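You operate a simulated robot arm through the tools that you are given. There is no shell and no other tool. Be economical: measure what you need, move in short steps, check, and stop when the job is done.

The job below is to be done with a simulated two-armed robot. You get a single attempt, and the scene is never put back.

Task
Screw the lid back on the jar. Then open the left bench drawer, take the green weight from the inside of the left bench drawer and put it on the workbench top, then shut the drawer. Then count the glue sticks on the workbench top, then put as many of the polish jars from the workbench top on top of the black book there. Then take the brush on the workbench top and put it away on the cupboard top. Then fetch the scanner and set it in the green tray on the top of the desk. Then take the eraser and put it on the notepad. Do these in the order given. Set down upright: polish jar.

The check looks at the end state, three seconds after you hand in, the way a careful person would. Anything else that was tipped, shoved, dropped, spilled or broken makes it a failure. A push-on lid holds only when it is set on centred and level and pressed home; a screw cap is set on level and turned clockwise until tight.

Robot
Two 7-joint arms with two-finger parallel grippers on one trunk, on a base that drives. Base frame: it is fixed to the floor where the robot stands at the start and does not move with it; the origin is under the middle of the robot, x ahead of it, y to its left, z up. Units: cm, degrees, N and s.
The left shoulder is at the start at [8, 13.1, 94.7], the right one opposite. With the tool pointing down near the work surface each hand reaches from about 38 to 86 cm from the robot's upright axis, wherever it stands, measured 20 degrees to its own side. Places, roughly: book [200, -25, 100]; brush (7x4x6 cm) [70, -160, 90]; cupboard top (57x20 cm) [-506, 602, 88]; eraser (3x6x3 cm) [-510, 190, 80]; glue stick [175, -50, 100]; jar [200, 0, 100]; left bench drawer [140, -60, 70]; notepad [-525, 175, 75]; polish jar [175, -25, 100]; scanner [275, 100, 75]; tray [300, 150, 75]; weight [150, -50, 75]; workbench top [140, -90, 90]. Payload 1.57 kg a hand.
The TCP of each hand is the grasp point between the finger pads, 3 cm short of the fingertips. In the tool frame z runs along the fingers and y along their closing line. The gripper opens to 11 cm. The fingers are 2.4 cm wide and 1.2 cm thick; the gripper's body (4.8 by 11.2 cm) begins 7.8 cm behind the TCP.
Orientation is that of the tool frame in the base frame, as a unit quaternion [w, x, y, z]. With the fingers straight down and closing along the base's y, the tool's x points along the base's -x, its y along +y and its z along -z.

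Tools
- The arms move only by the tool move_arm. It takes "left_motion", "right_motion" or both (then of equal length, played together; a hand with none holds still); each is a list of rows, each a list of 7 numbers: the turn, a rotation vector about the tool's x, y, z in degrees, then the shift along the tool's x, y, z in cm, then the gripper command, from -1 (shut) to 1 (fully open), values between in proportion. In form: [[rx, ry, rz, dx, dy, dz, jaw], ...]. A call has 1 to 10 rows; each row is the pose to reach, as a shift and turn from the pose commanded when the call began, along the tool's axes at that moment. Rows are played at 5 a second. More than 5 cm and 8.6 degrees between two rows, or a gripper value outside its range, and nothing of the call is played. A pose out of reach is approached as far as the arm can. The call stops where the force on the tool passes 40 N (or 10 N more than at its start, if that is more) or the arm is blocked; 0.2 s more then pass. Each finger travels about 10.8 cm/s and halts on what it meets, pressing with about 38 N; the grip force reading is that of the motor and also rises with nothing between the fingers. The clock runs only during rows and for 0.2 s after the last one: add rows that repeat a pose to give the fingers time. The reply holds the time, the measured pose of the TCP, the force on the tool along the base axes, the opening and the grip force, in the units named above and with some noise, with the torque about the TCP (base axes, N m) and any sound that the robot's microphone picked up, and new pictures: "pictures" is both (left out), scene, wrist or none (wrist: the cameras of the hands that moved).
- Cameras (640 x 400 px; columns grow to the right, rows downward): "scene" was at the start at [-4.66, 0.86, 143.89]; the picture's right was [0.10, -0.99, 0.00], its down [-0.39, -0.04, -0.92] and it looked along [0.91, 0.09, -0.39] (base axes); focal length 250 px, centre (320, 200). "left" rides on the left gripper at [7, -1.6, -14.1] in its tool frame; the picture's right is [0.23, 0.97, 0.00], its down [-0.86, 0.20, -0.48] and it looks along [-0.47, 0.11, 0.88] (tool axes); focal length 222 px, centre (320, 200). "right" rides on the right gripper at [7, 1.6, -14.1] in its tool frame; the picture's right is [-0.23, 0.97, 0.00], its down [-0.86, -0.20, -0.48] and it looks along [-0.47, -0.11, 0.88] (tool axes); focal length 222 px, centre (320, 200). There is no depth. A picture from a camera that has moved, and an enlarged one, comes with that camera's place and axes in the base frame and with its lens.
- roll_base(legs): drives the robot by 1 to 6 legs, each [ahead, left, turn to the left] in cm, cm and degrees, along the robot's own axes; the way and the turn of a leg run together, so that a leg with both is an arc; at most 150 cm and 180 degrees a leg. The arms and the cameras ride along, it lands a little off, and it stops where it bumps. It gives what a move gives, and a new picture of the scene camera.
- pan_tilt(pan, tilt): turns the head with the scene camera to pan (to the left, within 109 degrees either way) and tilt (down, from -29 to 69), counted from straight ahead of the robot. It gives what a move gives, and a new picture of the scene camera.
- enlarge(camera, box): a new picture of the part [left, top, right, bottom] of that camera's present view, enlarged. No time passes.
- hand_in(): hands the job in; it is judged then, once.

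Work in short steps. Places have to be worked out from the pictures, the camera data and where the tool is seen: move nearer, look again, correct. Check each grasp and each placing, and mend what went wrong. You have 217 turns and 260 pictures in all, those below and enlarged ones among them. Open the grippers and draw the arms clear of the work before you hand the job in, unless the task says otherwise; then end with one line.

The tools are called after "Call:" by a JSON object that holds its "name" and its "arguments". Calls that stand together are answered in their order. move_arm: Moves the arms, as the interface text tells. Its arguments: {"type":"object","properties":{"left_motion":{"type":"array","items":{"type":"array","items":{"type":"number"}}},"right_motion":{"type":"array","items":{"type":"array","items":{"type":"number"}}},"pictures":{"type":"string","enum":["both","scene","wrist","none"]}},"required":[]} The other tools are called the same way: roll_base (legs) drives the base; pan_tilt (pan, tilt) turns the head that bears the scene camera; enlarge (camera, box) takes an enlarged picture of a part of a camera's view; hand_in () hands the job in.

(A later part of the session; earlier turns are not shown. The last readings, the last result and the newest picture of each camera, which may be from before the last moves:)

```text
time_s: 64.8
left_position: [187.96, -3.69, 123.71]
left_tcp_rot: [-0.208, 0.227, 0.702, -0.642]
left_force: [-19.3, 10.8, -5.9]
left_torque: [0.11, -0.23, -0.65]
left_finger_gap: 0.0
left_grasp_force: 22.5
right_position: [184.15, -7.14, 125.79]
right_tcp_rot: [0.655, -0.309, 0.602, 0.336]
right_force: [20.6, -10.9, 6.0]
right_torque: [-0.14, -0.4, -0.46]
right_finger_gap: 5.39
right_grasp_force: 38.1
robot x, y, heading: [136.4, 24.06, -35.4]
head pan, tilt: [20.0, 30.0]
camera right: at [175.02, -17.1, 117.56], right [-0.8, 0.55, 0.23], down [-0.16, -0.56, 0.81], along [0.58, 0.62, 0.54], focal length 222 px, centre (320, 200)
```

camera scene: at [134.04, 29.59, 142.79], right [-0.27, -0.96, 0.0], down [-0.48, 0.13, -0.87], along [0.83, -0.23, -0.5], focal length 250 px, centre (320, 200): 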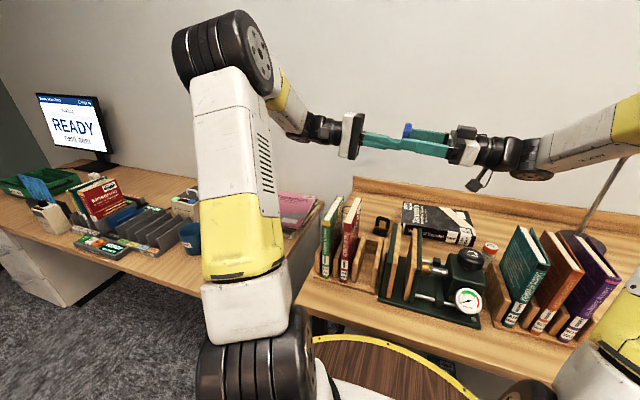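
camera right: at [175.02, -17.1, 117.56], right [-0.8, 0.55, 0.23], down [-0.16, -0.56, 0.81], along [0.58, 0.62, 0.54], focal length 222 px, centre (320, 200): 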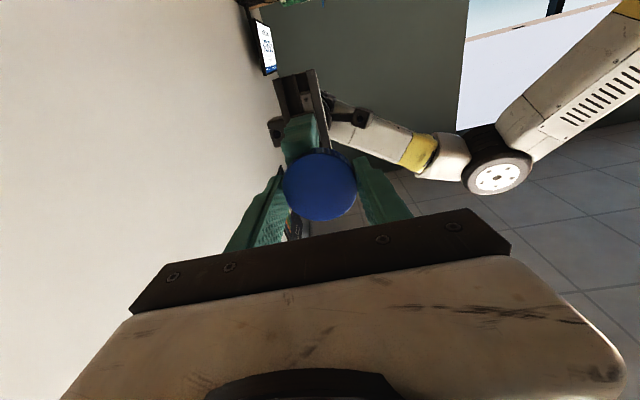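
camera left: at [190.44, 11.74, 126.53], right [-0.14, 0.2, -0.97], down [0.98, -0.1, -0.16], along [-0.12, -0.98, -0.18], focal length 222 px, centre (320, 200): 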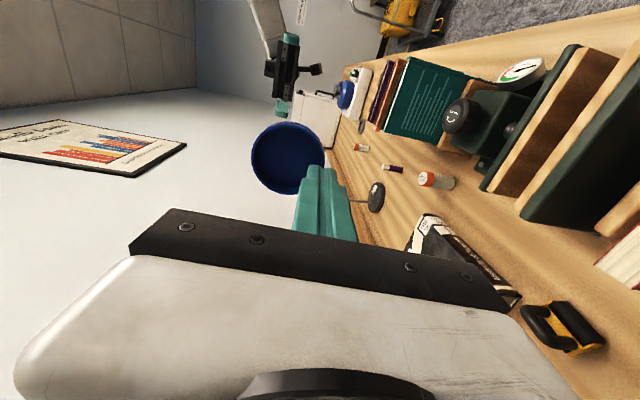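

Firm grip (5.39). I open the left fingers a little and withdraw the left hand along its axis.

Call:
{"name": "move_arm", "arguments": {"left_motion": [[0, 0, 0, 0, 0, 0, -0.93], [0, 0, 0, 0, 0, 0, -0.88], [0, 0, 0, 0, 0, 0, -0.88], [0, 0, 0, 0, 0, -2, -0.88], [0, 0, 0, 0, 0, -5, -0.88], [0, 0, 0, 0, 0, -9, -0.88], [0, 0, 0, 0, 0, -12, -0.88]], "pictures": "both"}}

```text
time_s: 65.7
left_position: [188.16, -3.13, 123.68]
left_tcp_rot: [-0.209, 0.229, 0.701, -0.642]
left_force: [-1.0, 2.6, -4.7]
left_torque: [0.09, -0.25, -0.05]
left_finger_gap: 0.32
left_grasp_force: 0.1
right_position: [184.24, -6.55, 125.94]
right_tcp_rot: [0.655, -0.312, 0.598, 0.34]
right_force: [1.6, -3.8, 3.6]
right_torque: [-0.01, 0.07, -0.04]
right_finger_gap: 5.42
right_grasp_force: 38.2
robot x, y, heading: [136.61, 24.12, -35.5]
head pan, tilt: [20.0, 30.0]
stopped in row 4 (right hand): the force on the tool passed its limit at 42 N (the readings are from after the stop); the commanded pose is now the measured one
camera scene: at [134.03, 29.57, 142.79], right [-0.27, -0.96, 0.0], down [-0.48, 0.14, -0.87], along [0.83, -0.23, -0.5], focal length 250 px, centre (320, 200)
camera left: at [190.82, 12.3, 126.6], right [-0.13, 0.2, -0.97], down [0.98, -0.11, -0.16], along [-0.14, -0.97, -0.18], focal length 222 px, centre (320, 200)
```

scene: 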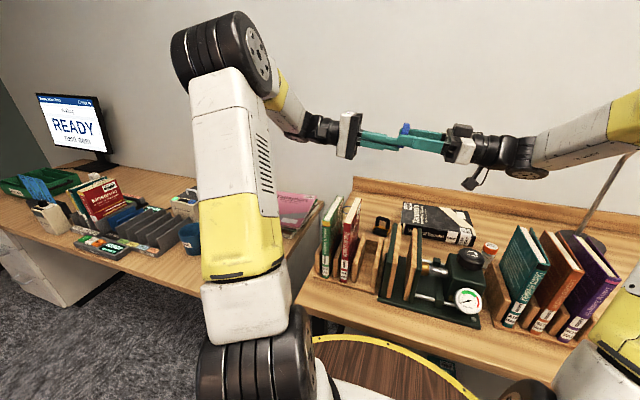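
left: 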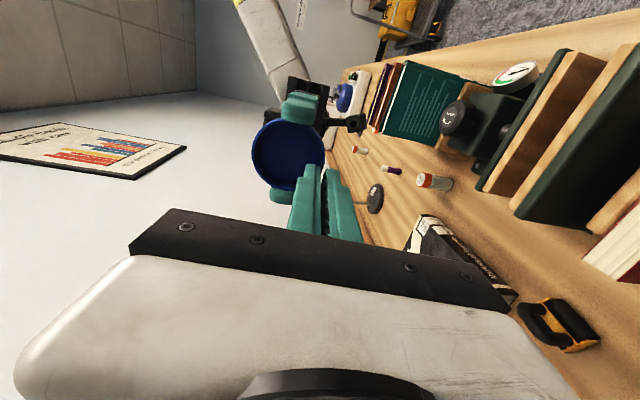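

The lid resists the pull. I open the left a bit more so the inner finger leaves the wall, then pull gently.

Call:
{"name": "move_arm", "arguments": {"left_motion": [[0, 0, 0, 0, 0, 0, -0.8], [0, 0, 0, 0, 0, 0, -0.7], [0, 0, 0, 0, 0, 0, -0.6], [0, 0, 0, 0, 0, 0, -0.6], [0, 0, 0, 0, 0, 0, -0.6]], "pictures": "wrist"}}

Call:
{"name": "enlarge", "arguments": {"camera": "left", "box": [210, 70, 400, 240]}}

```text
time_s: 66.9
left_position: [188.19, -3.14, 123.67]
left_tcp_rot: [-0.209, 0.23, 0.7, -0.642]
left_force: [-4.9, 7.0, -18.5]
left_torque: [0.39, -0.5, -0.19]
left_finger_gap: 0.55
left_grasp_force: 0.0
right_position: [184.32, -6.34, 126.06]
right_tcp_rot: [0.655, -0.311, 0.599, 0.339]
right_force: [5.1, -6.1, 17.8]
right_torque: [0.11, -0.38, -0.18]
right_finger_gap: 5.42
right_grasp_force: 38.1
robot x, y, heading: [136.53, 24.15, -35.7]
head pan, tilt: [20.0, 30.0]
camera left: at [190.83, 12.33, 126.6], right [-0.13, 0.2, -0.97], down [0.98, -0.11, -0.16], along [-0.14, -0.97, -0.18], focal length 222 px, centre (320, 200)
```

left: 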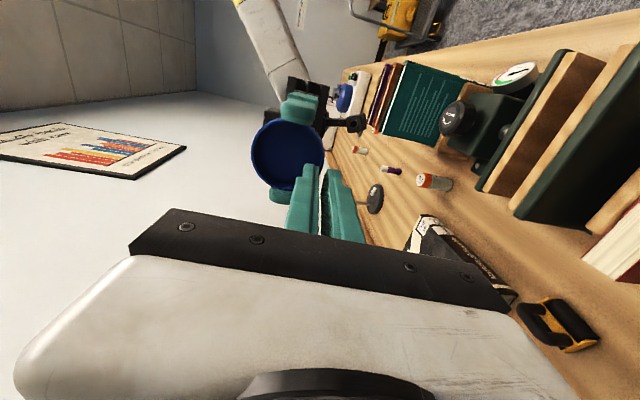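

```text
2.35 times, centred on (305, 155) of left
camera zoom: at [190.83, 12.33, 126.6], right [-0.13, 0.2, -0.97], down [0.98, -0.11, -0.16], along [-0.14, -0.97, -0.18], focal length 523 px, centre (355, 306)
```

zoom: 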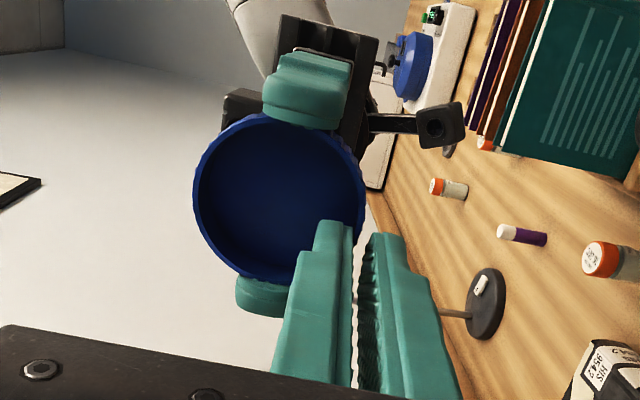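

The left fingertip seems wedged at the lid wall. I wiggle with small rotations while pulling softly.

Call:
{"name": "move_arm", "arguments": {"left_motion": [[0, 0, 0, 0, 0.5, 0, -0.88], [0, 0, 6, 0, 0.5, -0.3, -0.88], [0, 0, -6, 0, 0.5, -0.6, -0.88], [0, 0, 6, 0, 0.3, -1.2, -0.88], [0, 0, -2, 0, 0.3, -2.2, -0.88], [0, 0, 0, 0, 0.3, -5, -0.88]], "pictures": "wrist"}}

```text
refused: row 3 steps farther than a row can; nothing moved
```

Call:
{"name": "move_arm", "arguments": {"left_motion": [[0, 0, 0, 0, 0.5, 0, -0.88], [0, 0, 6, 0, 0.5, -0.3, -0.88], [0, 0, 0, 0, 0.5, -0.5, -0.88], [0, 0, -6, 0, 0.5, -0.7, -0.88], [0, 0, 0, 0, 0.3, -1.2, -0.88], [0, 0, 6, 0, 0.3, -2.2, -0.88], [0, 0, 0, 0, 0.3, -5, -0.88]], "pictures": "wrist"}}

```text
time_s: 68.5
left_position: [191.14, 0.96, 123.81]
left_tcp_rot: [-0.209, 0.229, 0.7, -0.643]
left_force: [-0.2, 0.4, -0.6]
left_torque: [0.01, 0.02, -0.01]
left_finger_gap: 0.69
left_grasp_force: 0.0
right_position: [184.26, -6.52, 125.85]
right_tcp_rot: [0.654, -0.312, 0.6, 0.339]
right_force: [0.3, -0.1, 0.7]
right_torque: [0.01, 0.0, 0.02]
right_finger_gap: 5.38
right_grasp_force: 38.5
robot x, y, heading: [136.79, 24.03, -35.5]
head pan, tilt: [20.0, 30.0]
camera left: at [193.75, 16.44, 126.73], right [-0.13, 0.2, -0.97], down [0.98, -0.11, -0.16], along [-0.13, -0.97, -0.18], focal length 222 px, centre (320, 200)
```

left: 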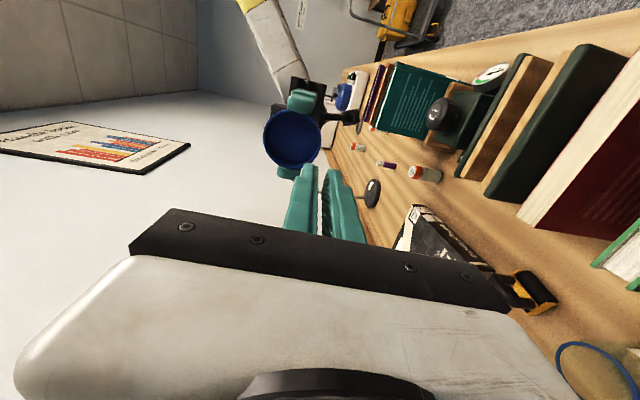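

Free: the right hand holds the lid. Now the left hand withdraws to the left and re-points down, while the right hand turns to point down.

Call:
{"name": "move_arm", "arguments": {"left_motion": [[0, 0, 0, 0, 0, -4.5, -0.8], [-8.5, 0, 0, 1.4, 0, -9, -0.5], [-17, 0, 0, 3, 0, -13, 0], [-25.5, 0, 0, 5, 0, -16, 0.3], [-34, 0, 0, 7, 0, -19, 0.6], [-42.5, 0, 0, 9, 0, -22, 0.6], [-51, 0, 0, 11, 0, -24, 0.6], [-59.5, 0, 0, 12, 0, -26, 0.6], [-68, 0, 0, 13, 0, -26, 0.6], [-76.5, 0, 0, 14, 0, -26, 0.6]], "right_motion": [[0, 0, 0, 0, 0, 0, -0.2], [0, 8.5, 0, 0, 0, 0, -0.2], [0, 17, 0, 0, 0, 0, -0.2], [0, 25.5, 0, 0, 0, 0, -0.2], [0, 34, 0, 0, 0, 0, -0.2], [0, 42.5, 0, 0, 0, 0, -0.2], [0, 51, 0, 0, 0, 0, -0.2], [0, 59.5, 0, 0, 0, 0, -0.2], [0, 68, 0, 0, 0, 0, -0.2], [0, 76.5, 0, 0, 0, 0, -0.2]], "pictures": "both"}}

```text
time_s: 70.7
left_position: [195.09, 30.16, 126.17]
left_tcp_rot: [-0.022, 0.31, 0.948, -0.07]
left_force: [-0.5, 0.2, 0.1]
left_torque: [0.01, 0.02, -0.04]
left_finger_gap: 8.8
left_grasp_force: 0.1
right_position: [184.23, -6.46, 125.9]
right_tcp_rot: [0.141, -0.455, 0.876, 0.073]
right_force: [-0.2, -0.5, 0.3]
right_torque: [0.0, 0.06, -0.04]
right_finger_gap: 5.41
right_grasp_force: 38.1
robot x, y, heading: [136.5, 23.95, -35.4]
head pan, tilt: [20.0, 30.0]
camera scene: at [134.06, 29.59, 142.79], right [-0.27, -0.96, 0.0], down [-0.48, 0.13, -0.87], along [0.83, -0.23, -0.5], focal length 250 px, centre (320, 200)
camera right: at [176.51, -14.61, 137.05], right [-0.67, 0.74, 0.07], down [0.54, 0.43, 0.72], along [0.5, 0.53, -0.69], focal length 222 px, centre (320, 200)
camera left: at [189.78, 34.72, 140.48], right [0.39, 0.91, -0.14], down [0.85, -0.29, 0.44], along [0.36, -0.29, -0.88], focal length 222 px, centre (320, 200)
```

scene: 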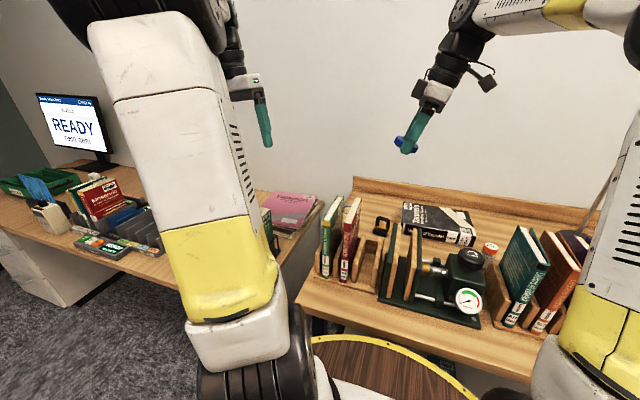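
right: 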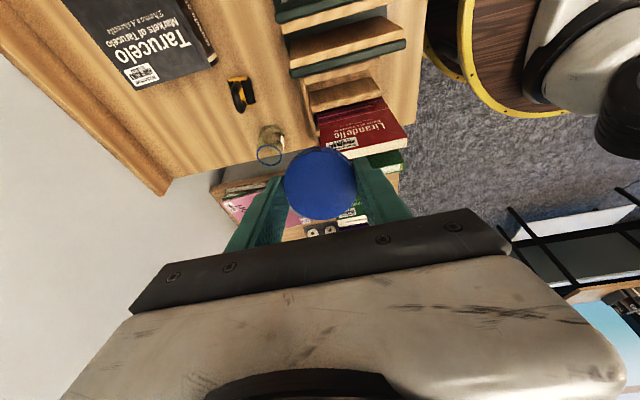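
left: 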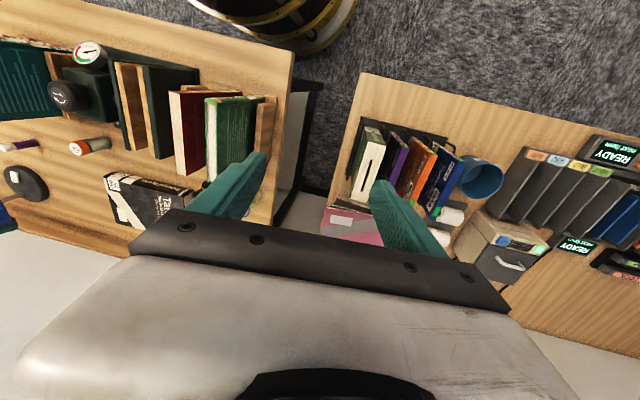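

The lid is now top toward the palm. I straighten the right tool fully vertical and check the lid's pitch.

Call:
{"name": "move_arm", "arguments": {"right_motion": [[0, 6.1, 0, 0, 0, 0, -0.2], [0, 12.2, 0, 0, 0, 0, -0.2], [0, 18.3, 0, 0, 0, 0, -0.2], [0, 18.3, 0, 0, 0, 0, -0.2]], "pictures": "none"}}

Call:
{"name": "enlarge", "arguments": {"camera": "right", "box": [260, 120, 380, 240]}}

Call:
{"name": "enlarge", "arguments": {"camera": "scene", "box": [350, 70, 510, 190]}}

```text
time_s: 71.7
left_position: [195.03, 29.99, 126.16]
left_tcp_rot: [-0.023, 0.31, 0.948, -0.071]
left_force: [-0.3, 0.4, 0.0]
left_torque: [0.0, 0.03, 0.01]
left_finger_gap: 8.83
left_grasp_force: 0.1
right_position: [184.34, -6.52, 125.83]
right_tcp_rot: [0.001, -0.462, 0.887, 0.0]
right_force: [0.1, -0.5, 0.1]
right_torque: [0.03, 0.0, -0.02]
right_finger_gap: 5.38
right_grasp_force: 37.9
robot x, y, heading: [136.79, 23.79, -35.5]
head pan, tilt: [20.0, 30.0]
```

```text
3.33 times, centred on (320, 180) of right
camera zoom: at [178.85, -11.31, 139.96], right [-0.67, 0.74, 0.0], down [0.65, 0.59, 0.48], along [0.36, 0.32, -0.88], focal length 740 px, centre (320, 267)
```

zoom: 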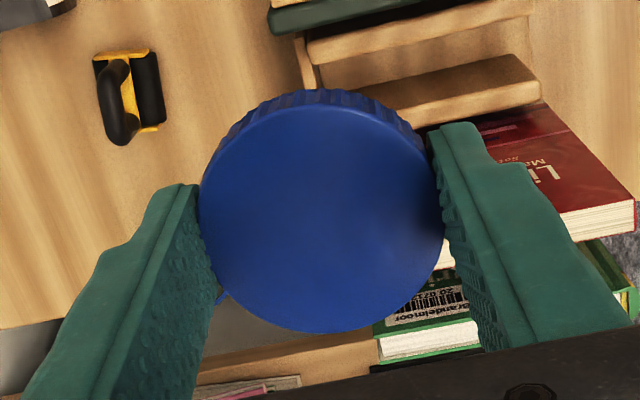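

```text
3.33 times, centred on (430, 130) of scene
camera zoom: at [134.04, 29.6, 142.79], right [-0.27, -0.96, 0.0], down [-0.48, 0.13, -0.87], along [0.83, -0.23, -0.5], focal length 834 px, centre (-47, 433)
```

zoom: 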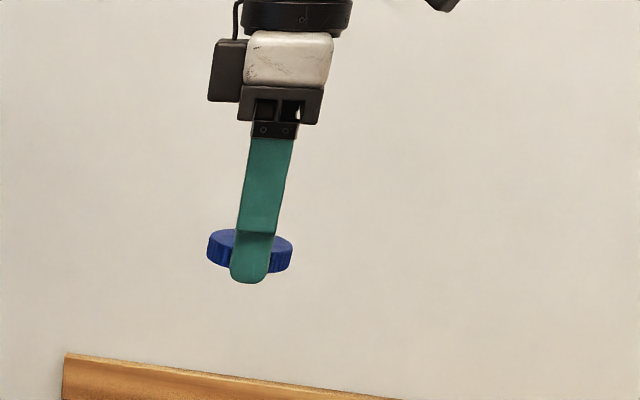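

Lid is roughly level; pressing will self-level it about the closing axis. I bring it over the jar: horizontally first, then down to z≈109.

Call:
{"name": "move_arm", "arguments": {"right_motion": [[0, 0, 0, -3.2, -2.4, 0, -0.2], [0, 0, 0, -6.4, -4.9, 0, -0.2], [0, 0, 0, -9.5, -7.4, 0.5, -0.2], [0, 0, 0, -12.6, -9.8, 1, -0.2], [0, 0, 0, -15.7, -12.2, 3, -0.2], [0, 0, 0, -15.7, -12.2, 7.5, -0.2], [0, 0, 0, -15.7, -12.2, 12, -0.2], [0, 0, 0, -15.7, -12.2, 16.5, -0.2], [0, 0, 0, -15.7, -12.2, 16.5, -0.2]], "pictures": "both"}}

```text
time_s: 73.7
left_position: [195.0, 29.97, 126.28]
left_tcp_rot: [-0.022, 0.31, 0.948, -0.072]
left_force: [-0.4, 0.4, -1.5]
left_torque: [0.0, 0.02, 0.0]
left_finger_gap: 8.78
left_grasp_force: 0.0
right_position: [203.69, -0.94, 109.76]
right_tcp_rot: [0.0, -0.461, 0.887, 0.001]
right_force: [-0.3, -0.7, -0.3]
right_torque: [0.0, -0.01, -0.01]
right_finger_gap: 5.42
right_grasp_force: 38.5
right hand out of reach, approached as far as the arm can: row 4, 5, 6, 7, 8, 9
robot x, y, heading: [136.67, 23.99, -35.6]
head pan, tilt: [20.0, 30.0]
camera scene: at [134.05, 29.6, 142.79], right [-0.27, -0.96, 0.0], down [-0.48, 0.13, -0.87], along [0.83, -0.23, -0.5], focal length 250 px, centre (320, 200)
camera right: at [198.27, -5.73, 123.73], right [-0.67, 0.74, 0.0], down [0.65, 0.58, 0.48], along [0.36, 0.32, -0.88], focal length 222 px, centre (320, 200)
```

scene: 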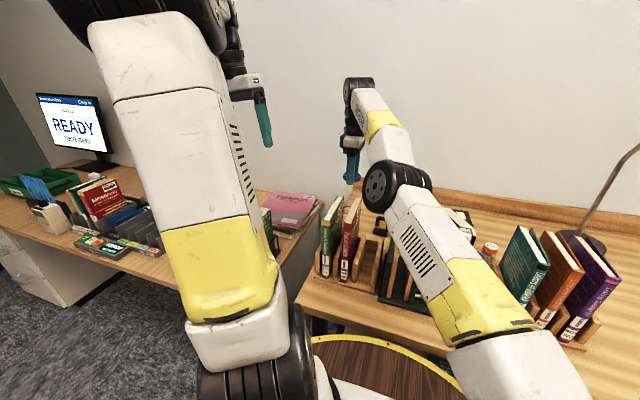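
right: 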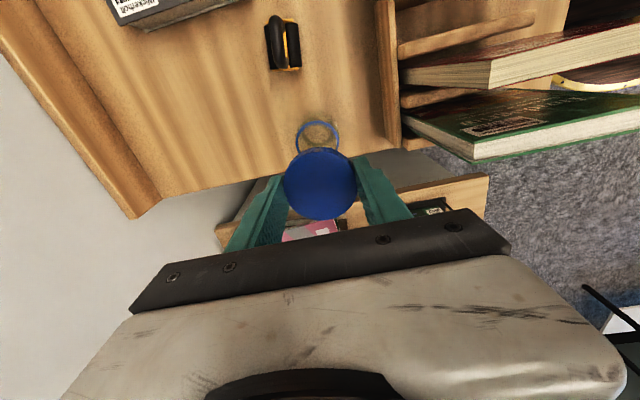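

The right arm is nearly straight here. I retract it first, then shift the base left for better reach.

Call:
{"name": "move_arm", "arguments": {"right_motion": [[0, 0, 0, 0, 0, -4.5, -0.2], [0, 0, 0, 0, 0, -9, -0.2], [0, 0, 0, 1, 1, -13, -0.2], [0, 0, 0, 4, 3.5, -15, -0.2], [0, 0, 0, 7, 6, -16, -0.2], [0, 0, 0, 10, 8.5, -16, -0.2], [0, 0, 0, 13, 11, -16, -0.2], [0, 0, 0, 16, 13, -16, -0.2]], "pictures": "wrist"}}

```text
time_s: 75.5
left_position: [195.16, 30.17, 126.18]
left_tcp_rot: [-0.023, 0.311, 0.948, -0.072]
left_force: [-0.5, -0.2, -0.5]
left_torque: [-0.02, 0.03, 0.01]
left_finger_gap: 8.79
left_grasp_force: 0.1
right_position: [183.86, -6.42, 125.42]
right_tcp_rot: [0.001, -0.462, 0.887, 0.0]
right_force: [0.0, -1.3, 0.3]
right_torque: [0.0, 0.02, 0.0]
right_finger_gap: 5.42
right_grasp_force: 38.0
right hand out of reach, approached as far as the arm can: row 1, 2, 3, 4
robot x, y, heading: [136.38, 24.19, -35.4]
head pan, tilt: [20.0, 30.0]
camera right: at [178.46, -11.15, 139.52], right [-0.67, 0.74, 0.0], down [0.65, 0.58, 0.48], along [0.36, 0.32, -0.88], focal length 222 px, centre (320, 200)
```

right: 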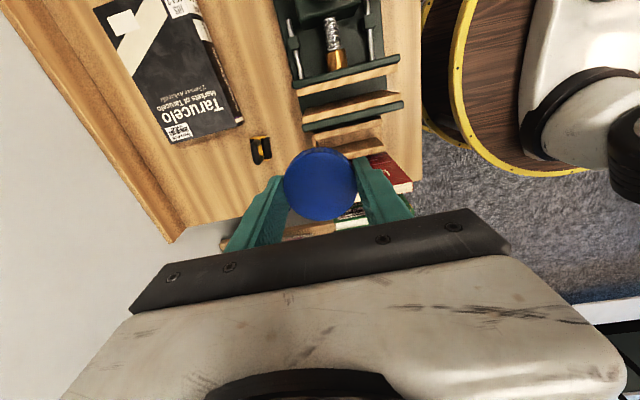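

Call:
{"name": "roll_base", "arguments": {"legs": [[0, 22, 0]]}}

```text
time_s: 77.2
left_position: [207.76, 47.77, 126.18]
left_tcp_rot: [-0.023, 0.31, 0.948, -0.071]
left_force: [-0.2, 1.3, 0.4]
left_torque: [-0.01, -0.04, -0.01]
left_finger_gap: 8.8
left_grasp_force: 0.0
right_position: [196.54, 11.42, 125.49]
right_tcp_rot: [0.002, -0.462, 0.887, 0.001]
right_force: [0.6, -0.4, -1.3]
right_torque: [0.0, 0.02, 0.01]
right_finger_gap: 5.38
right_grasp_force: 37.4
robot x, y, heading: [149.0, 41.51, -35.5]
head pan, tilt: [20.0, 30.0]
camera scene: at [146.74, 47.31, 142.79], right [-0.27, -0.96, 0.0], down [-0.48, 0.14, -0.87], along [0.83, -0.23, -0.5], focal length 250 px, centre (320, 200)
```

scene: 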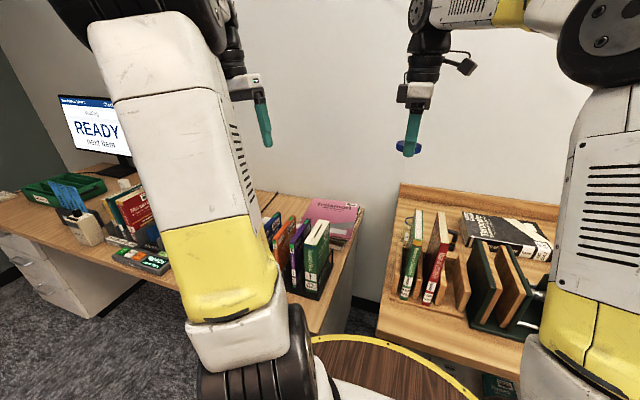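

Now to above the jar at z≈106 with a comfortable arm.

Call:
{"name": "move_arm", "arguments": {"right_motion": [[0, 0, 0, 2, -4.1, 0, -0.2], [0, 0, 0, 4, -8.3, 0, -0.2], [0, 0, 0, 6, -12.5, 1, -0.2], [0, 0, 0, 6, -12.5, 5.7, -0.2], [0, 0, 0, 6, -12.5, 10.4, -0.2], [0, 0, 0, 6, -12.5, 15, -0.2], [0, 0, 0, 6, -12.5, 19.5, -0.2], [0, 0, 0, 6, -12.5, 19.5, -0.2]], "pictures": "none"}}

Call:
{"name": "enlarge", "arguments": {"camera": "right", "box": [240, 80, 400, 230]}}

Call:
{"name": "enlarge", "arguments": {"camera": "scene", "box": [380, 120, 540, 260]}}

```text
time_s: 79.0
left_position: [207.97, 47.74, 126.24]
left_tcp_rot: [-0.023, 0.31, 0.948, -0.072]
left_force: [0.0, 0.1, -1.4]
left_torque: [0.01, 0.0, 0.02]
left_finger_gap: 8.78
left_grasp_force: 0.1
right_position: [203.34, -0.44, 105.84]
right_tcp_rot: [0.002, -0.462, 0.887, 0.002]
right_force: [0.0, 0.0, 0.5]
right_torque: [0.01, 0.0, 0.0]
right_finger_gap: 5.41
right_grasp_force: 38.4
robot x, y, heading: [149.24, 41.56, -35.5]
head pan, tilt: [20.0, 30.0]
```

```text
2.67 times, centred on (320, 155) of right
camera zoom: at [197.92, -5.19, 119.91], right [-0.67, 0.74, 0.0], down [0.65, 0.58, 0.48], along [0.36, 0.32, -0.88], focal length 592 px, centre (320, 320)
```

zoom: 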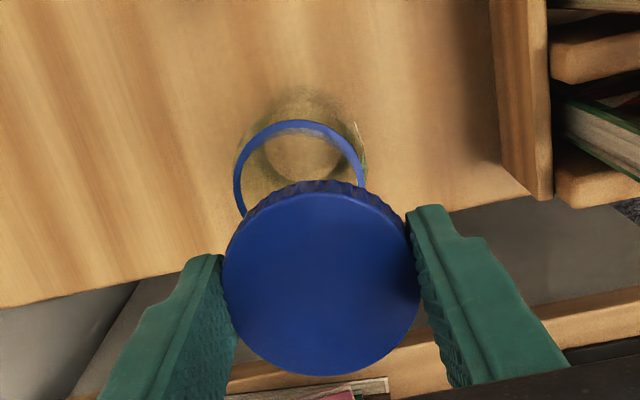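

```text
2.86 times, centred on (460, 190) of scene
camera zoom: at [146.76, 47.31, 142.79], right [-0.27, -0.96, 0.0], down [-0.48, 0.14, -0.87], along [0.83, -0.23, -0.5], focal length 715 px, centre (-80, 229)
```

zoom: 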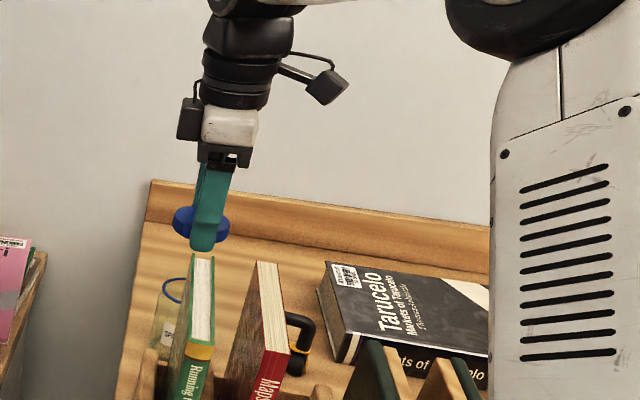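

Rim appears about (+0.2, −0.95) from the lid centre. I correct and lower to z≈101.

Call:
{"name": "move_arm", "arguments": {"right_motion": [[0, 0, 0, 0.66, -0.7, 1, -0.2], [0, 0, 0, 0.66, -0.7, 4.8, -0.2], [0, 0, 0, 0.66, -0.7, 4.8, -0.2]], "pictures": "none"}}

Call:
{"name": "enlarge", "arguments": {"camera": "right", "box": [240, 80, 400, 230]}}

```text
time_s: 79.8
left_position: [207.82, 47.79, 126.27]
left_tcp_rot: [-0.023, 0.31, 0.948, -0.072]
left_force: [0.1, -0.3, -0.1]
left_torque: [-0.02, 0.01, 0.04]
left_finger_gap: 8.8
left_grasp_force: 0.1
right_position: [203.54, -1.51, 101.16]
right_tcp_rot: [0.002, -0.462, 0.887, 0.0]
right_force: [0.6, 0.5, -0.8]
right_torque: [0.0, -0.02, 0.05]
right_finger_gap: 5.4
right_grasp_force: 38.1
robot x, y, heading: [149.29, 42.01, -35.6]
head pan, tilt: [20.0, 30.0]
```

```text
2.67 times, centred on (320, 155) of right
camera zoom: at [198.21, -6.32, 115.22], right [-0.67, 0.75, 0.0], down [0.65, 0.58, 0.48], along [0.36, 0.32, -0.88], focal length 592 px, centre (320, 320)
```

zoom: 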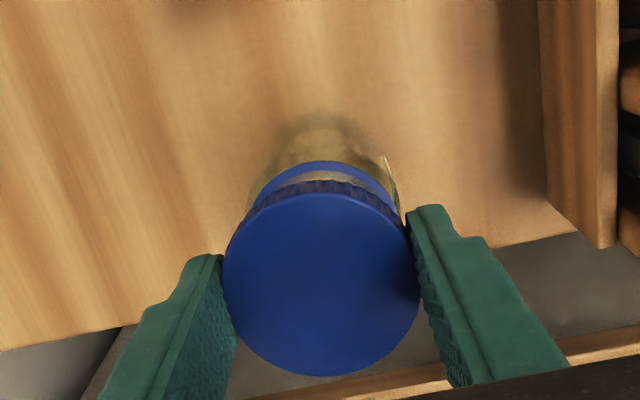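

Now concentric (≤1 mm). I lower 3.2 cm to contact.

Call:
{"name": "move_arm", "arguments": {"right_motion": [[0, 0, 0, 0, 0, 1.5, -0.2], [0, 0, 0, 0, 0, 2.4, -0.2], [0, 0, 0, 0, 0, 2.8, -0.2], [0, 0, 0, 0, 0, 3.1, -0.2], [0, 0, 0, 0, 0, 3.3, -0.2]], "pictures": "none"}}

Call:
{"name": "enlarge", "arguments": {"camera": "right", "box": [240, 80, 400, 230]}}

```text
time_s: 81.0
left_position: [207.94, 47.77, 126.13]
left_tcp_rot: [-0.023, 0.31, 0.948, -0.071]
left_force: [0.0, -0.1, 0.3]
left_torque: [0.0, 0.0, 0.04]
left_finger_gap: 8.82
left_grasp_force: 0.0
right_position: [203.95, -1.5, 98.44]
right_tcp_rot: [0.005, -0.462, 0.887, -0.003]
right_force: [-1.0, 1.1, 5.9]
right_torque: [0.11, -0.04, 0.03]
right_finger_gap: 5.42
right_grasp_force: 38.3
robot x, y, heading: [149.04, 41.57, -35.9]
head pan, tilt: [20.0, 30.0]
stopped in row 5 (right hand): the force on the tool passed its limit at 41 N (the readings are from after the stop); the commanded pose is now the measured one
```

```text
2.67 times, centred on (320, 155) of right
camera zoom: at [198.36, -6.27, 112.49], right [-0.67, 0.74, -0.01], down [0.65, 0.59, 0.49], along [0.37, 0.32, -0.87], focal length 592 px, centre (320, 320)
```

zoom: 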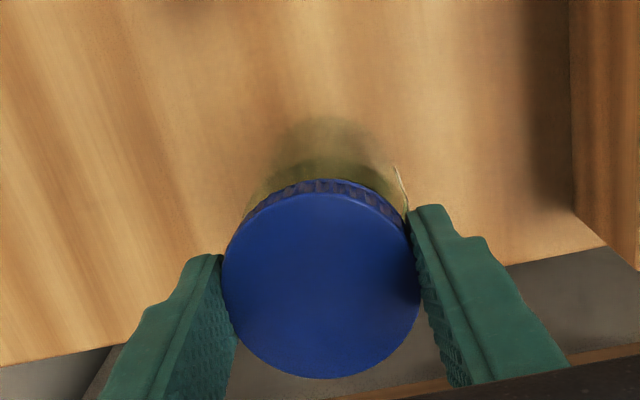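

Contact, centred. Now I turn clockwise 80° about the lid centre with a light press and watch the forces.

Call:
{"name": "move_arm", "arguments": {"right_motion": [[0, 0, 8, 0, -0.04, 0.1, -0.3], [0, 0, 16, 0.01, -0.08, 0.12, -0.3], [0, 0, 24, 0.03, -0.12, 0.14, -0.3], [0, 0, 32, 0.05, -0.16, 0.16, -0.3], [0, 0, 40, 0.07, -0.19, 0.18, -0.3], [0, 0, 48, 0.1, -0.22, 0.2, -0.3], [0, 0, 56, 0.13, -0.25, 0.22, -0.3], [0, 0, 64, 0.17, -0.27, 0.24, -0.3], [0, 0, 72, 0.21, -0.29, 0.26, -0.3], [0, 0, 80, 0.25, -0.3, 0.28, -0.3]], "pictures": "both"}}

```text
time_s: 83.2
left_position: [207.79, 47.94, 126.22]
left_tcp_rot: [-0.022, 0.31, 0.948, -0.071]
left_force: [-0.5, 0.7, -0.1]
left_torque: [-0.04, 0.01, -0.05]
left_finger_gap: 8.77
left_grasp_force: 0.0
right_position: [204.05, -1.82, 98.43]
right_tcp_rot: [0.007, 0.218, 0.976, 0.002]
right_force: [2.4, 3.6, 32.9]
right_torque: [0.22, -0.65, 0.11]
right_finger_gap: 5.41
right_grasp_force: 38.1
robot x, y, heading: [149.05, 41.74, -35.7]
head pan, tilt: [20.0, 30.0]
camera scene: at [146.66, 47.4, 142.79], right [-0.27, -0.96, 0.0], down [-0.48, 0.13, -0.87], along [0.83, -0.23, -0.5], focal length 250 px, centre (320, 200)
camera right: at [198.18, 2.58, 112.28], right [0.62, 0.78, 0.01], down [0.68, -0.54, 0.49], along [0.39, -0.3, -0.87], focal length 222 px, centre (320, 200)
```

scene: 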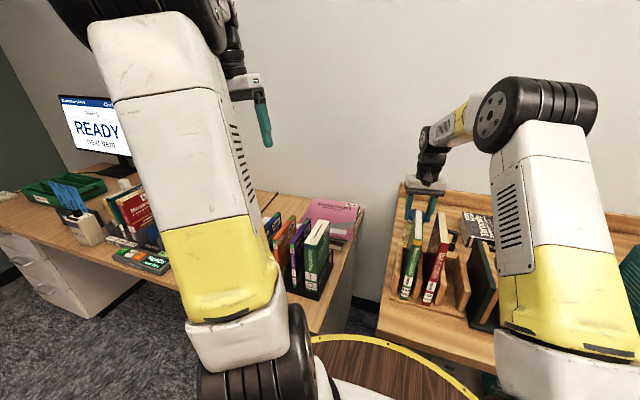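
right: 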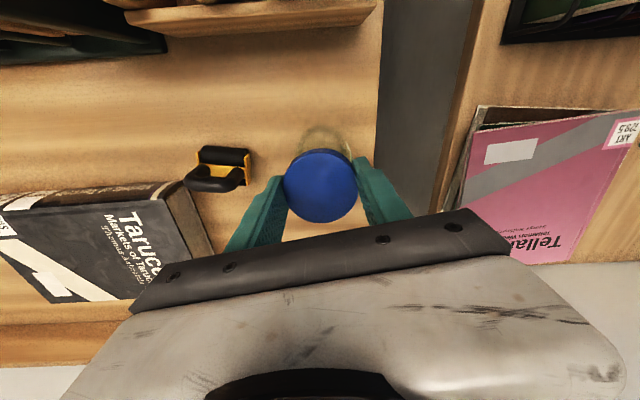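

Call:
{"name": "enlarge", "arguments": {"camera": "right", "box": [280, 120, 360, 200]}}

Call:
{"name": "enlarge", "arguments": {"camera": "scene", "box": [385, 160, 465, 230]}}

```text
5.00 times, centred on (320, 160) of right
camera zoom: at [198.18, 2.58, 112.28], right [0.62, 0.78, 0.01], down [0.68, -0.54, 0.49], along [0.39, -0.3, -0.87], focal length 1111 px, centre (320, 400)
```

zoom: 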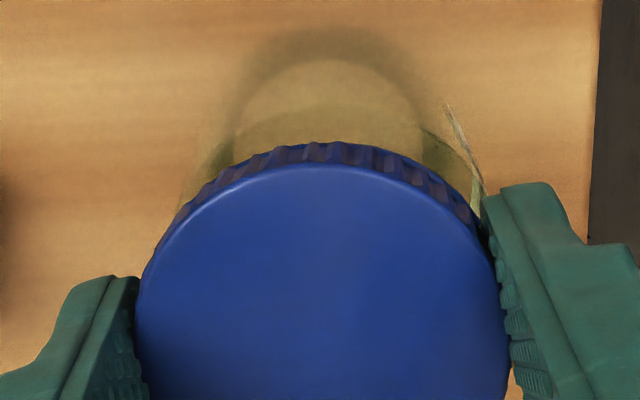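

```text
5.71 times, centred on (425, 195) of scene
camera zoom: at [146.66, 47.4, 142.79], right [-0.27, -0.96, 0.0], down [-0.48, 0.13, -0.87], along [0.83, -0.23, -0.5], focal length 1430 px, centre (-280, 229)
```

zoom: 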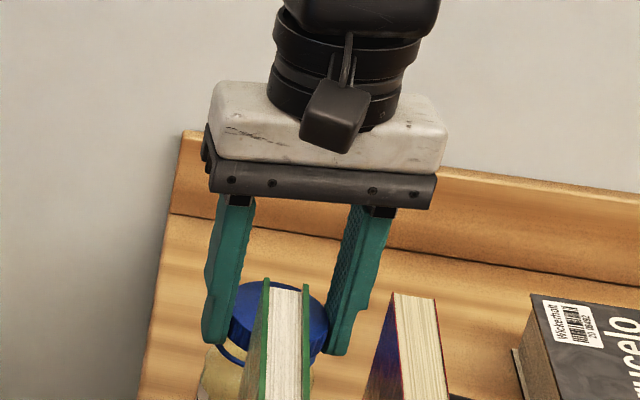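

The reaction centre suggests uneven contact. I relax the press, open just 6 mm so the lid settles on the rim inside the finger cage, and look.

Call:
{"name": "move_arm", "arguments": {"right_motion": [[0, 0, 0, 0, 0, -0.25, -0.3], [0, 0, 0, 0, 0, -0.25, 0.05], [0, 0, 0, 0, 0, -0.25, 0.1], [0, 0, 0, 0, 0, -0.25, 0.1], [0, 0, 0, 0, 0, -0.25, 0.1]], "pictures": "none"}}

Call:
{"name": "enlarge", "arguments": {"camera": "right", "box": [240, 110, 400, 230]}}

Call:
{"name": "enlarge", "arguments": {"camera": "scene", "box": [385, 160, 465, 230]}}

```text
time_s: 84.4
left_position: [207.97, 47.84, 126.25]
left_tcp_rot: [-0.023, 0.31, 0.948, -0.072]
left_force: [0.4, 0.8, -0.1]
left_torque: [0.0, -0.04, -0.02]
left_finger_gap: 8.82
left_grasp_force: 0.0
right_position: [204.15, -1.85, 98.23]
right_tcp_rot: [0.006, 0.217, 0.976, 0.002]
right_force: [-0.7, 0.1, -0.2]
right_torque: [-0.01, -0.01, -0.01]
right_finger_gap: 6.05
right_grasp_force: 0.0
robot x, y, heading: [149.45, 41.66, -35.9]
head pan, tilt: [20.0, 30.0]
```

```text
3.33 times, centred on (320, 170) of right
camera zoom: at [198.24, 2.49, 112.34], right [0.62, 0.79, 0.01], down [0.69, -0.54, 0.49], along [0.39, -0.3, -0.87], focal length 740 px, centre (320, 300)
```

zoom: 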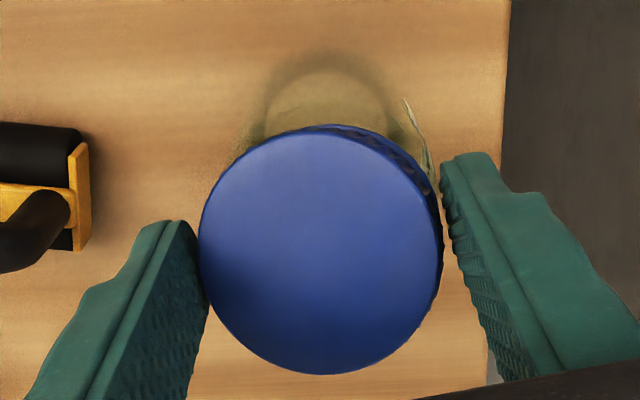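

```text
5.71 times, centred on (425, 195) of scene
camera zoom: at [146.75, 47.32, 142.79], right [-0.27, -0.96, 0.0], down [-0.48, 0.14, -0.87], along [0.83, -0.23, -0.5], focal length 1430 px, centre (-280, 229)
```

zoom: 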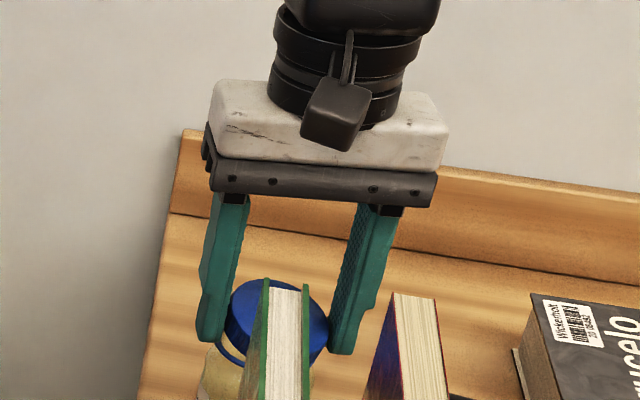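

The lid rests tilted with its (+n,+t) side up: it sits ~4 mm too far toward −x. I regrip, lift 8 mm, shift (+0.4, +0.1), and lower again.

Call:
{"name": "move_arm", "arguments": {"right_motion": [[0, 0, 0, 0, 0, 0, -0.1], [0, 0, 0, 0, 0, 0, -0.3], [0, 0, 0, 0, 0, -0.8, -0.3], [0, 0, 0, -0.32, 0.26, -0.8, -0.3], [0, 0, 0, -0.32, 0.26, -0.3, -0.3], [0, 0, 0, -0.32, 0.26, 0.1, -0.3], [0, 0, 0, -0.32, 0.26, 0.35, -0.3], [0, 0, 0, -0.32, 0.26, 0.5, -0.3]], "pictures": "none"}}

Call:
{"name": "enlarge", "arguments": {"camera": "right", "box": [240, 110, 400, 230]}}

```text
time_s: 86.2
left_position: [207.76, 47.94, 126.25]
left_tcp_rot: [-0.023, 0.31, 0.948, -0.072]
left_force: [0.4, -0.4, -0.1]
left_torque: [-0.06, -0.01, -0.03]
left_finger_gap: 8.81
left_grasp_force: 0.1
right_position: [204.33, -1.83, 97.98]
right_tcp_rot: [0.007, 0.217, 0.976, 0.0]
right_force: [-6.3, -1.5, 28.7]
right_torque: [-0.08, 0.7, 0.0]
right_finger_gap: 5.41
right_grasp_force: 37.5
robot x, y, heading: [149.33, 41.37, -35.6]
head pan, tilt: [20.0, 30.0]
```

```text
3.33 times, centred on (320, 170) of right
camera zoom: at [198.49, 2.61, 112.07], right [0.62, 0.79, 0.01], down [0.68, -0.54, 0.49], along [0.39, -0.3, -0.87], focal length 740 px, centre (320, 300)
```

zoom: 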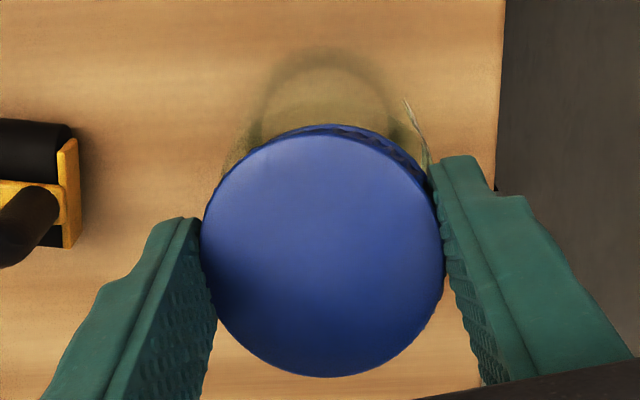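

The lid is held tilted now. At this better-centred place I loosen again to let it settle.

Call:
{"name": "move_arm", "arguments": {"right_motion": [[0, 0, 0, 0, 0, -0.2, -0.3], [0, 0, 0, 0, 0, -0.2, 0.05], [0, 0, 0, 0, 0, -0.2, 0.12], [0, 0, 0, 0, 0, -0.2, 0.12], [0, 0, 0, 0, 0, -0.2, 0.12]], "pictures": "none"}}

Call:
{"name": "enlarge", "arguments": {"camera": "right", "box": [240, 110, 400, 230]}}

Call:
{"name": "enlarge", "arguments": {"camera": "scene", "box": [385, 160, 465, 230]}}

```text
time_s: 87.4
left_position: [207.77, 47.79, 126.19]
left_tcp_rot: [-0.023, 0.31, 0.948, -0.072]
left_force: [1.0, 0.0, -0.3]
left_torque: [-0.02, 0.02, -0.01]
left_finger_gap: 8.77
left_grasp_force: 0.0
right_position: [204.3, -1.87, 97.96]
right_tcp_rot: [0.005, 0.217, 0.976, 0.002]
right_force: [0.3, 0.5, 0.5]
right_torque: [0.01, 0.03, 0.05]
right_finger_gap: 6.18
right_grasp_force: 0.0
robot x, y, heading: [149.57, 41.41, -35.7]
head pan, tilt: [20.0, 30.0]
```

```text
3.33 times, centred on (320, 170) of right
camera zoom: at [198.56, 2.66, 112.04], right [0.62, 0.79, 0.01], down [0.69, -0.54, 0.49], along [0.39, -0.3, -0.87], focal length 740 px, centre (320, 300)
```

zoom: 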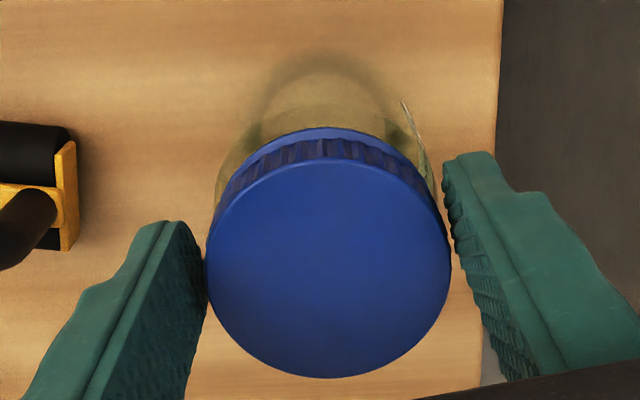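

```text
5.71 times, centred on (425, 195) of scene
camera zoom: at [146.75, 47.32, 142.79], right [-0.27, -0.96, 0.0], down [-0.48, 0.14, -0.87], along [0.83, -0.23, -0.5], focal length 1430 px, centre (-280, 229)
```

zoom: 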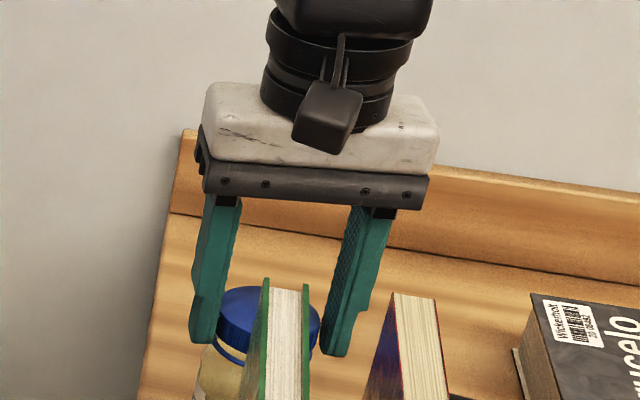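

Now the lid lies level, but ~0.45 cm too far in +n (ring visible on the near side). Regrip, lift slightly, shift toward robot 0.45, lower.

Call:
{"name": "move_arm", "arguments": {"right_motion": [[0, 0, 0, 0, 0, 0, -0.1], [0, 0, 0, 0, 0, 0, -0.3], [0, 0, 0, 0, 0, -0.5, -0.3], [0, 0, 0, 0.45, 0, -0.5, -0.3], [0, 0, 0, 0.45, 0, -0.1, -0.3], [0, 0, 0, 0.45, 0, 0.15, -0.3], [0, 0, 0, 0.45, 0, 0.3, -0.3]], "pictures": "none"}}

Call:
{"name": "enlarge", "arguments": {"camera": "right", "box": [240, 110, 400, 230]}}

```text
time_s: 89.0
left_position: [207.7, 47.85, 126.3]
left_tcp_rot: [-0.023, 0.31, 0.948, -0.072]
left_force: [0.8, 0.2, 0.2]
left_torque: [-0.02, -0.01, -0.01]
left_finger_gap: 8.81
left_grasp_force: 0.1
right_position: [203.99, -1.49, 97.9]
right_tcp_rot: [0.007, 0.216, 0.976, 0.001]
right_force: [-4.4, 2.7, 20.8]
right_torque: [-0.04, 0.43, -0.01]
right_finger_gap: 5.36
right_grasp_force: 37.6
robot x, y, heading: [149.24, 41.67, -35.6]
head pan, tilt: [20.0, 30.0]
```

```text
3.33 times, centred on (320, 170) of right
camera zoom: at [198.11, 2.86, 111.94], right [0.62, 0.79, 0.01], down [0.68, -0.54, 0.49], along [0.39, -0.3, -0.87], focal length 740 px, centre (320, 300)
```

zoom: 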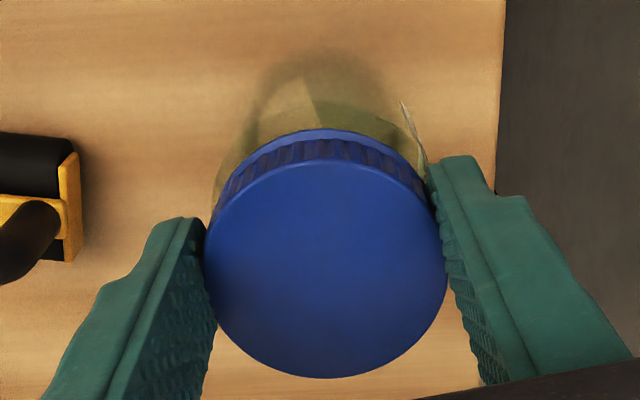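

Still ~0.3 cm too far out (contact on near side). Lift, shift another 0.3 toward the robot, lower.

Call:
{"name": "move_arm", "arguments": {"right_motion": [[0, 0, 0, 0, 0, -0.6, -0.3], [0, 0, 0, 0.32, 0, -0.6, -0.3], [0, 0, 0, 0.32, 0, -0.2, -0.3], [0, 0, 0, 0.32, 0, 0, -0.3], [0, 0, 0, 0.32, 0, 0.1, -0.3]], "pictures": "none"}}

Call:
{"name": "enlarge", "arguments": {"camera": "right", "box": [240, 110, 400, 230]}}

```text
time_s: 90.2
left_position: [207.8, 47.96, 126.31]
left_tcp_rot: [-0.021, 0.31, 0.948, -0.072]
left_force: [0.1, -0.6, 0.0]
left_torque: [0.02, 0.01, 0.0]
left_finger_gap: 8.8
left_grasp_force: 0.2
right_position: [203.6, -1.36, 97.77]
right_tcp_rot: [0.007, 0.217, 0.976, 0.002]
right_force: [-8.0, 4.2, 32.4]
right_torque: [0.07, 0.49, -0.04]
right_finger_gap: 5.38
right_grasp_force: 38.0
robot x, y, heading: [149.31, 41.82, -35.7]
head pan, tilt: [20.0, 30.0]
```

```text
3.33 times, centred on (320, 170) of right
camera zoom: at [197.74, 3.05, 111.91], right [0.62, 0.79, 0.01], down [0.68, -0.54, 0.49], along [0.39, -0.3, -0.87], focal length 740 px, centre (320, 300)
```

zoom: 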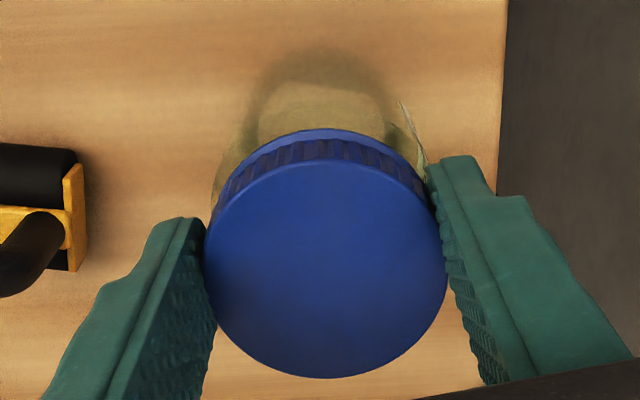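

The jar moves along with the lid, so its neck is inside the lid; the blue ring is a collar below the mouth. I turn clockwise 80° with moderate press.

Call:
{"name": "move_arm", "arguments": {"right_motion": [[0, 0, 8, 0, 0, -0.1, -0.3], [0, 0, 16, 0, 0, -0.1, -0.3], [0, 0, 24, 0, 0, -0.08, -0.3], [0, 0, 32, 0, 0, -0.06, -0.3], [0, 0, 40, 0, 0, -0.04, -0.3], [0, 0, 48, 0, 0, -0.02, -0.3], [0, 0, 56, 0, 0, 0, -0.3], [0, 0, 64, 0, 0, 0, -0.3], [0, 0, 72, 0, 0, 0.02, -0.3], [0, 0, 80, 0, 0, 0.02, -0.3]], "pictures": "both"}}

```text
time_s: 92.4
left_position: [207.75, 47.94, 126.26]
left_tcp_rot: [-0.022, 0.31, 0.948, -0.072]
left_force: [-0.2, 0.4, 0.9]
left_torque: [-0.01, -0.01, 0.01]
left_finger_gap: 8.8
left_grasp_force: 0.1
right_position: [203.68, -1.6, 97.87]
right_tcp_rot: [0.005, 0.795, 0.607, 0.006]
right_force: [12.3, 1.5, 32.7]
right_torque: [-0.15, -0.68, 0.04]
right_finger_gap: 5.39
right_grasp_force: 37.9
robot x, y, heading: [149.48, 41.49, -35.7]
head pan, tilt: [20.0, 30.0]
camera scene: at [146.71, 47.39, 142.79], right [-0.27, -0.96, 0.0], down [-0.48, 0.13, -0.87], along [0.83, -0.23, -0.5], focal length 250 px, centre (320, 200)
camera right: at [206.93, 4.72, 111.93], right [0.88, -0.48, 0.02], down [-0.42, -0.77, 0.47], along [-0.21, -0.42, -0.88], focal length 222 px, centre (320, 200)
```

scene: 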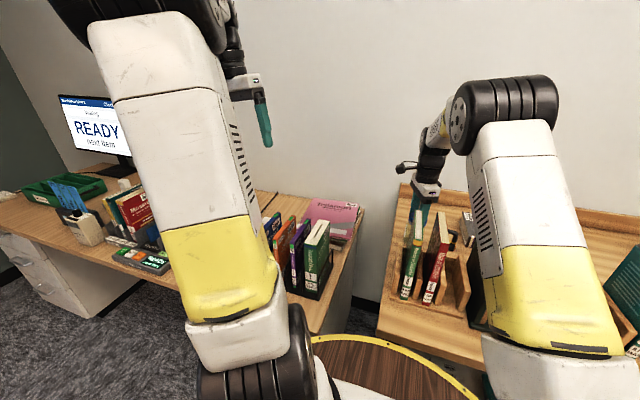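
right: 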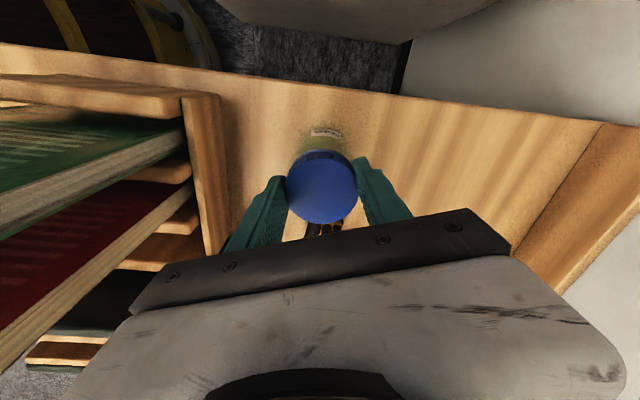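

Call:
{"name": "enlarge", "arguments": {"camera": "right", "box": [270, 110, 380, 230]}}

```text
3.33 times, centred on (325, 170) of right
camera zoom: at [206.93, 4.72, 111.93], right [0.88, -0.48, 0.02], down [-0.42, -0.77, 0.47], along [-0.21, -0.42, -0.88], focal length 740 px, centre (303, 300)
```

zoom: 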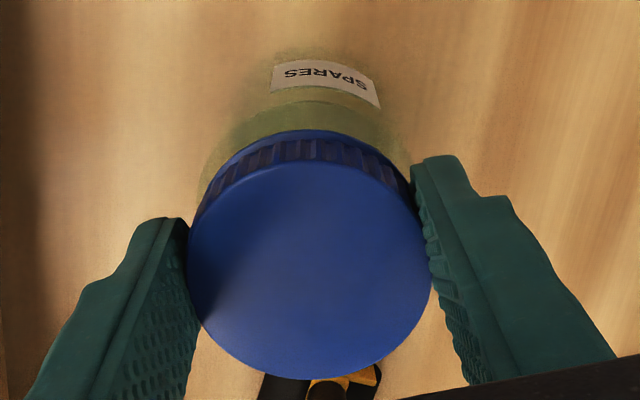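

No threading yet. I loosen a little to see how the lid rests now.

Call:
{"name": "move_arm", "arguments": {"right_motion": [[0, 0, 0, 0, 0, -0.25, -0.3], [0, 0, 0, 0, 0, -0.25, 0.05], [0, 0, 0, 0, 0, -0.25, 0.12], [0, 0, 0, 0, 0, -0.25, 0.12]], "pictures": "none"}}

Call:
{"name": "enlarge", "arguments": {"camera": "right", "box": [270, 110, 380, 230]}}

Call:
{"name": "enlarge", "arguments": {"camera": "scene", "box": [385, 160, 465, 230]}}

```text
time_s: 93.4
left_position: [207.7, 47.89, 126.23]
left_tcp_rot: [-0.022, 0.31, 0.948, -0.071]
left_force: [0.4, 0.3, 0.1]
left_torque: [0.02, -0.02, -0.01]
left_finger_gap: 8.81
left_grasp_force: 0.0
right_position: [203.75, -1.53, 97.9]
right_tcp_rot: [0.002, 0.794, 0.608, 0.004]
right_force: [0.2, 0.4, -0.5]
right_torque: [-0.01, -0.03, 0.01]
right_finger_gap: 6.16
right_grasp_force: 0.1
robot x, y, heading: [149.19, 41.64, -35.9]
head pan, tilt: [20.0, 30.0]
```

```text
3.33 times, centred on (325, 170) of right
camera zoom: at [206.89, 4.79, 111.97], right [0.88, -0.47, 0.01], down [-0.42, -0.77, 0.47], along [-0.22, -0.42, -0.88], focal length 740 px, centre (303, 300)
```

zoom: 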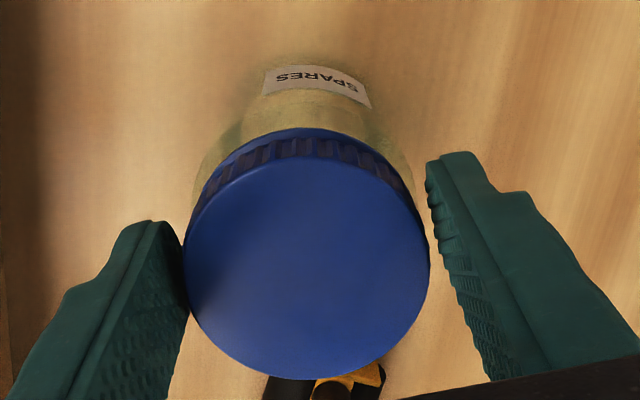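

```text
5.71 times, centred on (425, 195) of scene
camera zoom: at [146.74, 47.32, 142.79], right [-0.27, -0.96, 0.0], down [-0.48, 0.14, -0.87], along [0.83, -0.23, -0.5], focal length 1430 px, centre (-280, 229)
```

zoom: 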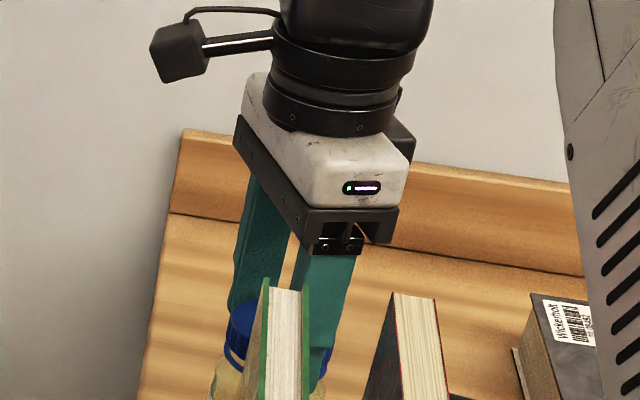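

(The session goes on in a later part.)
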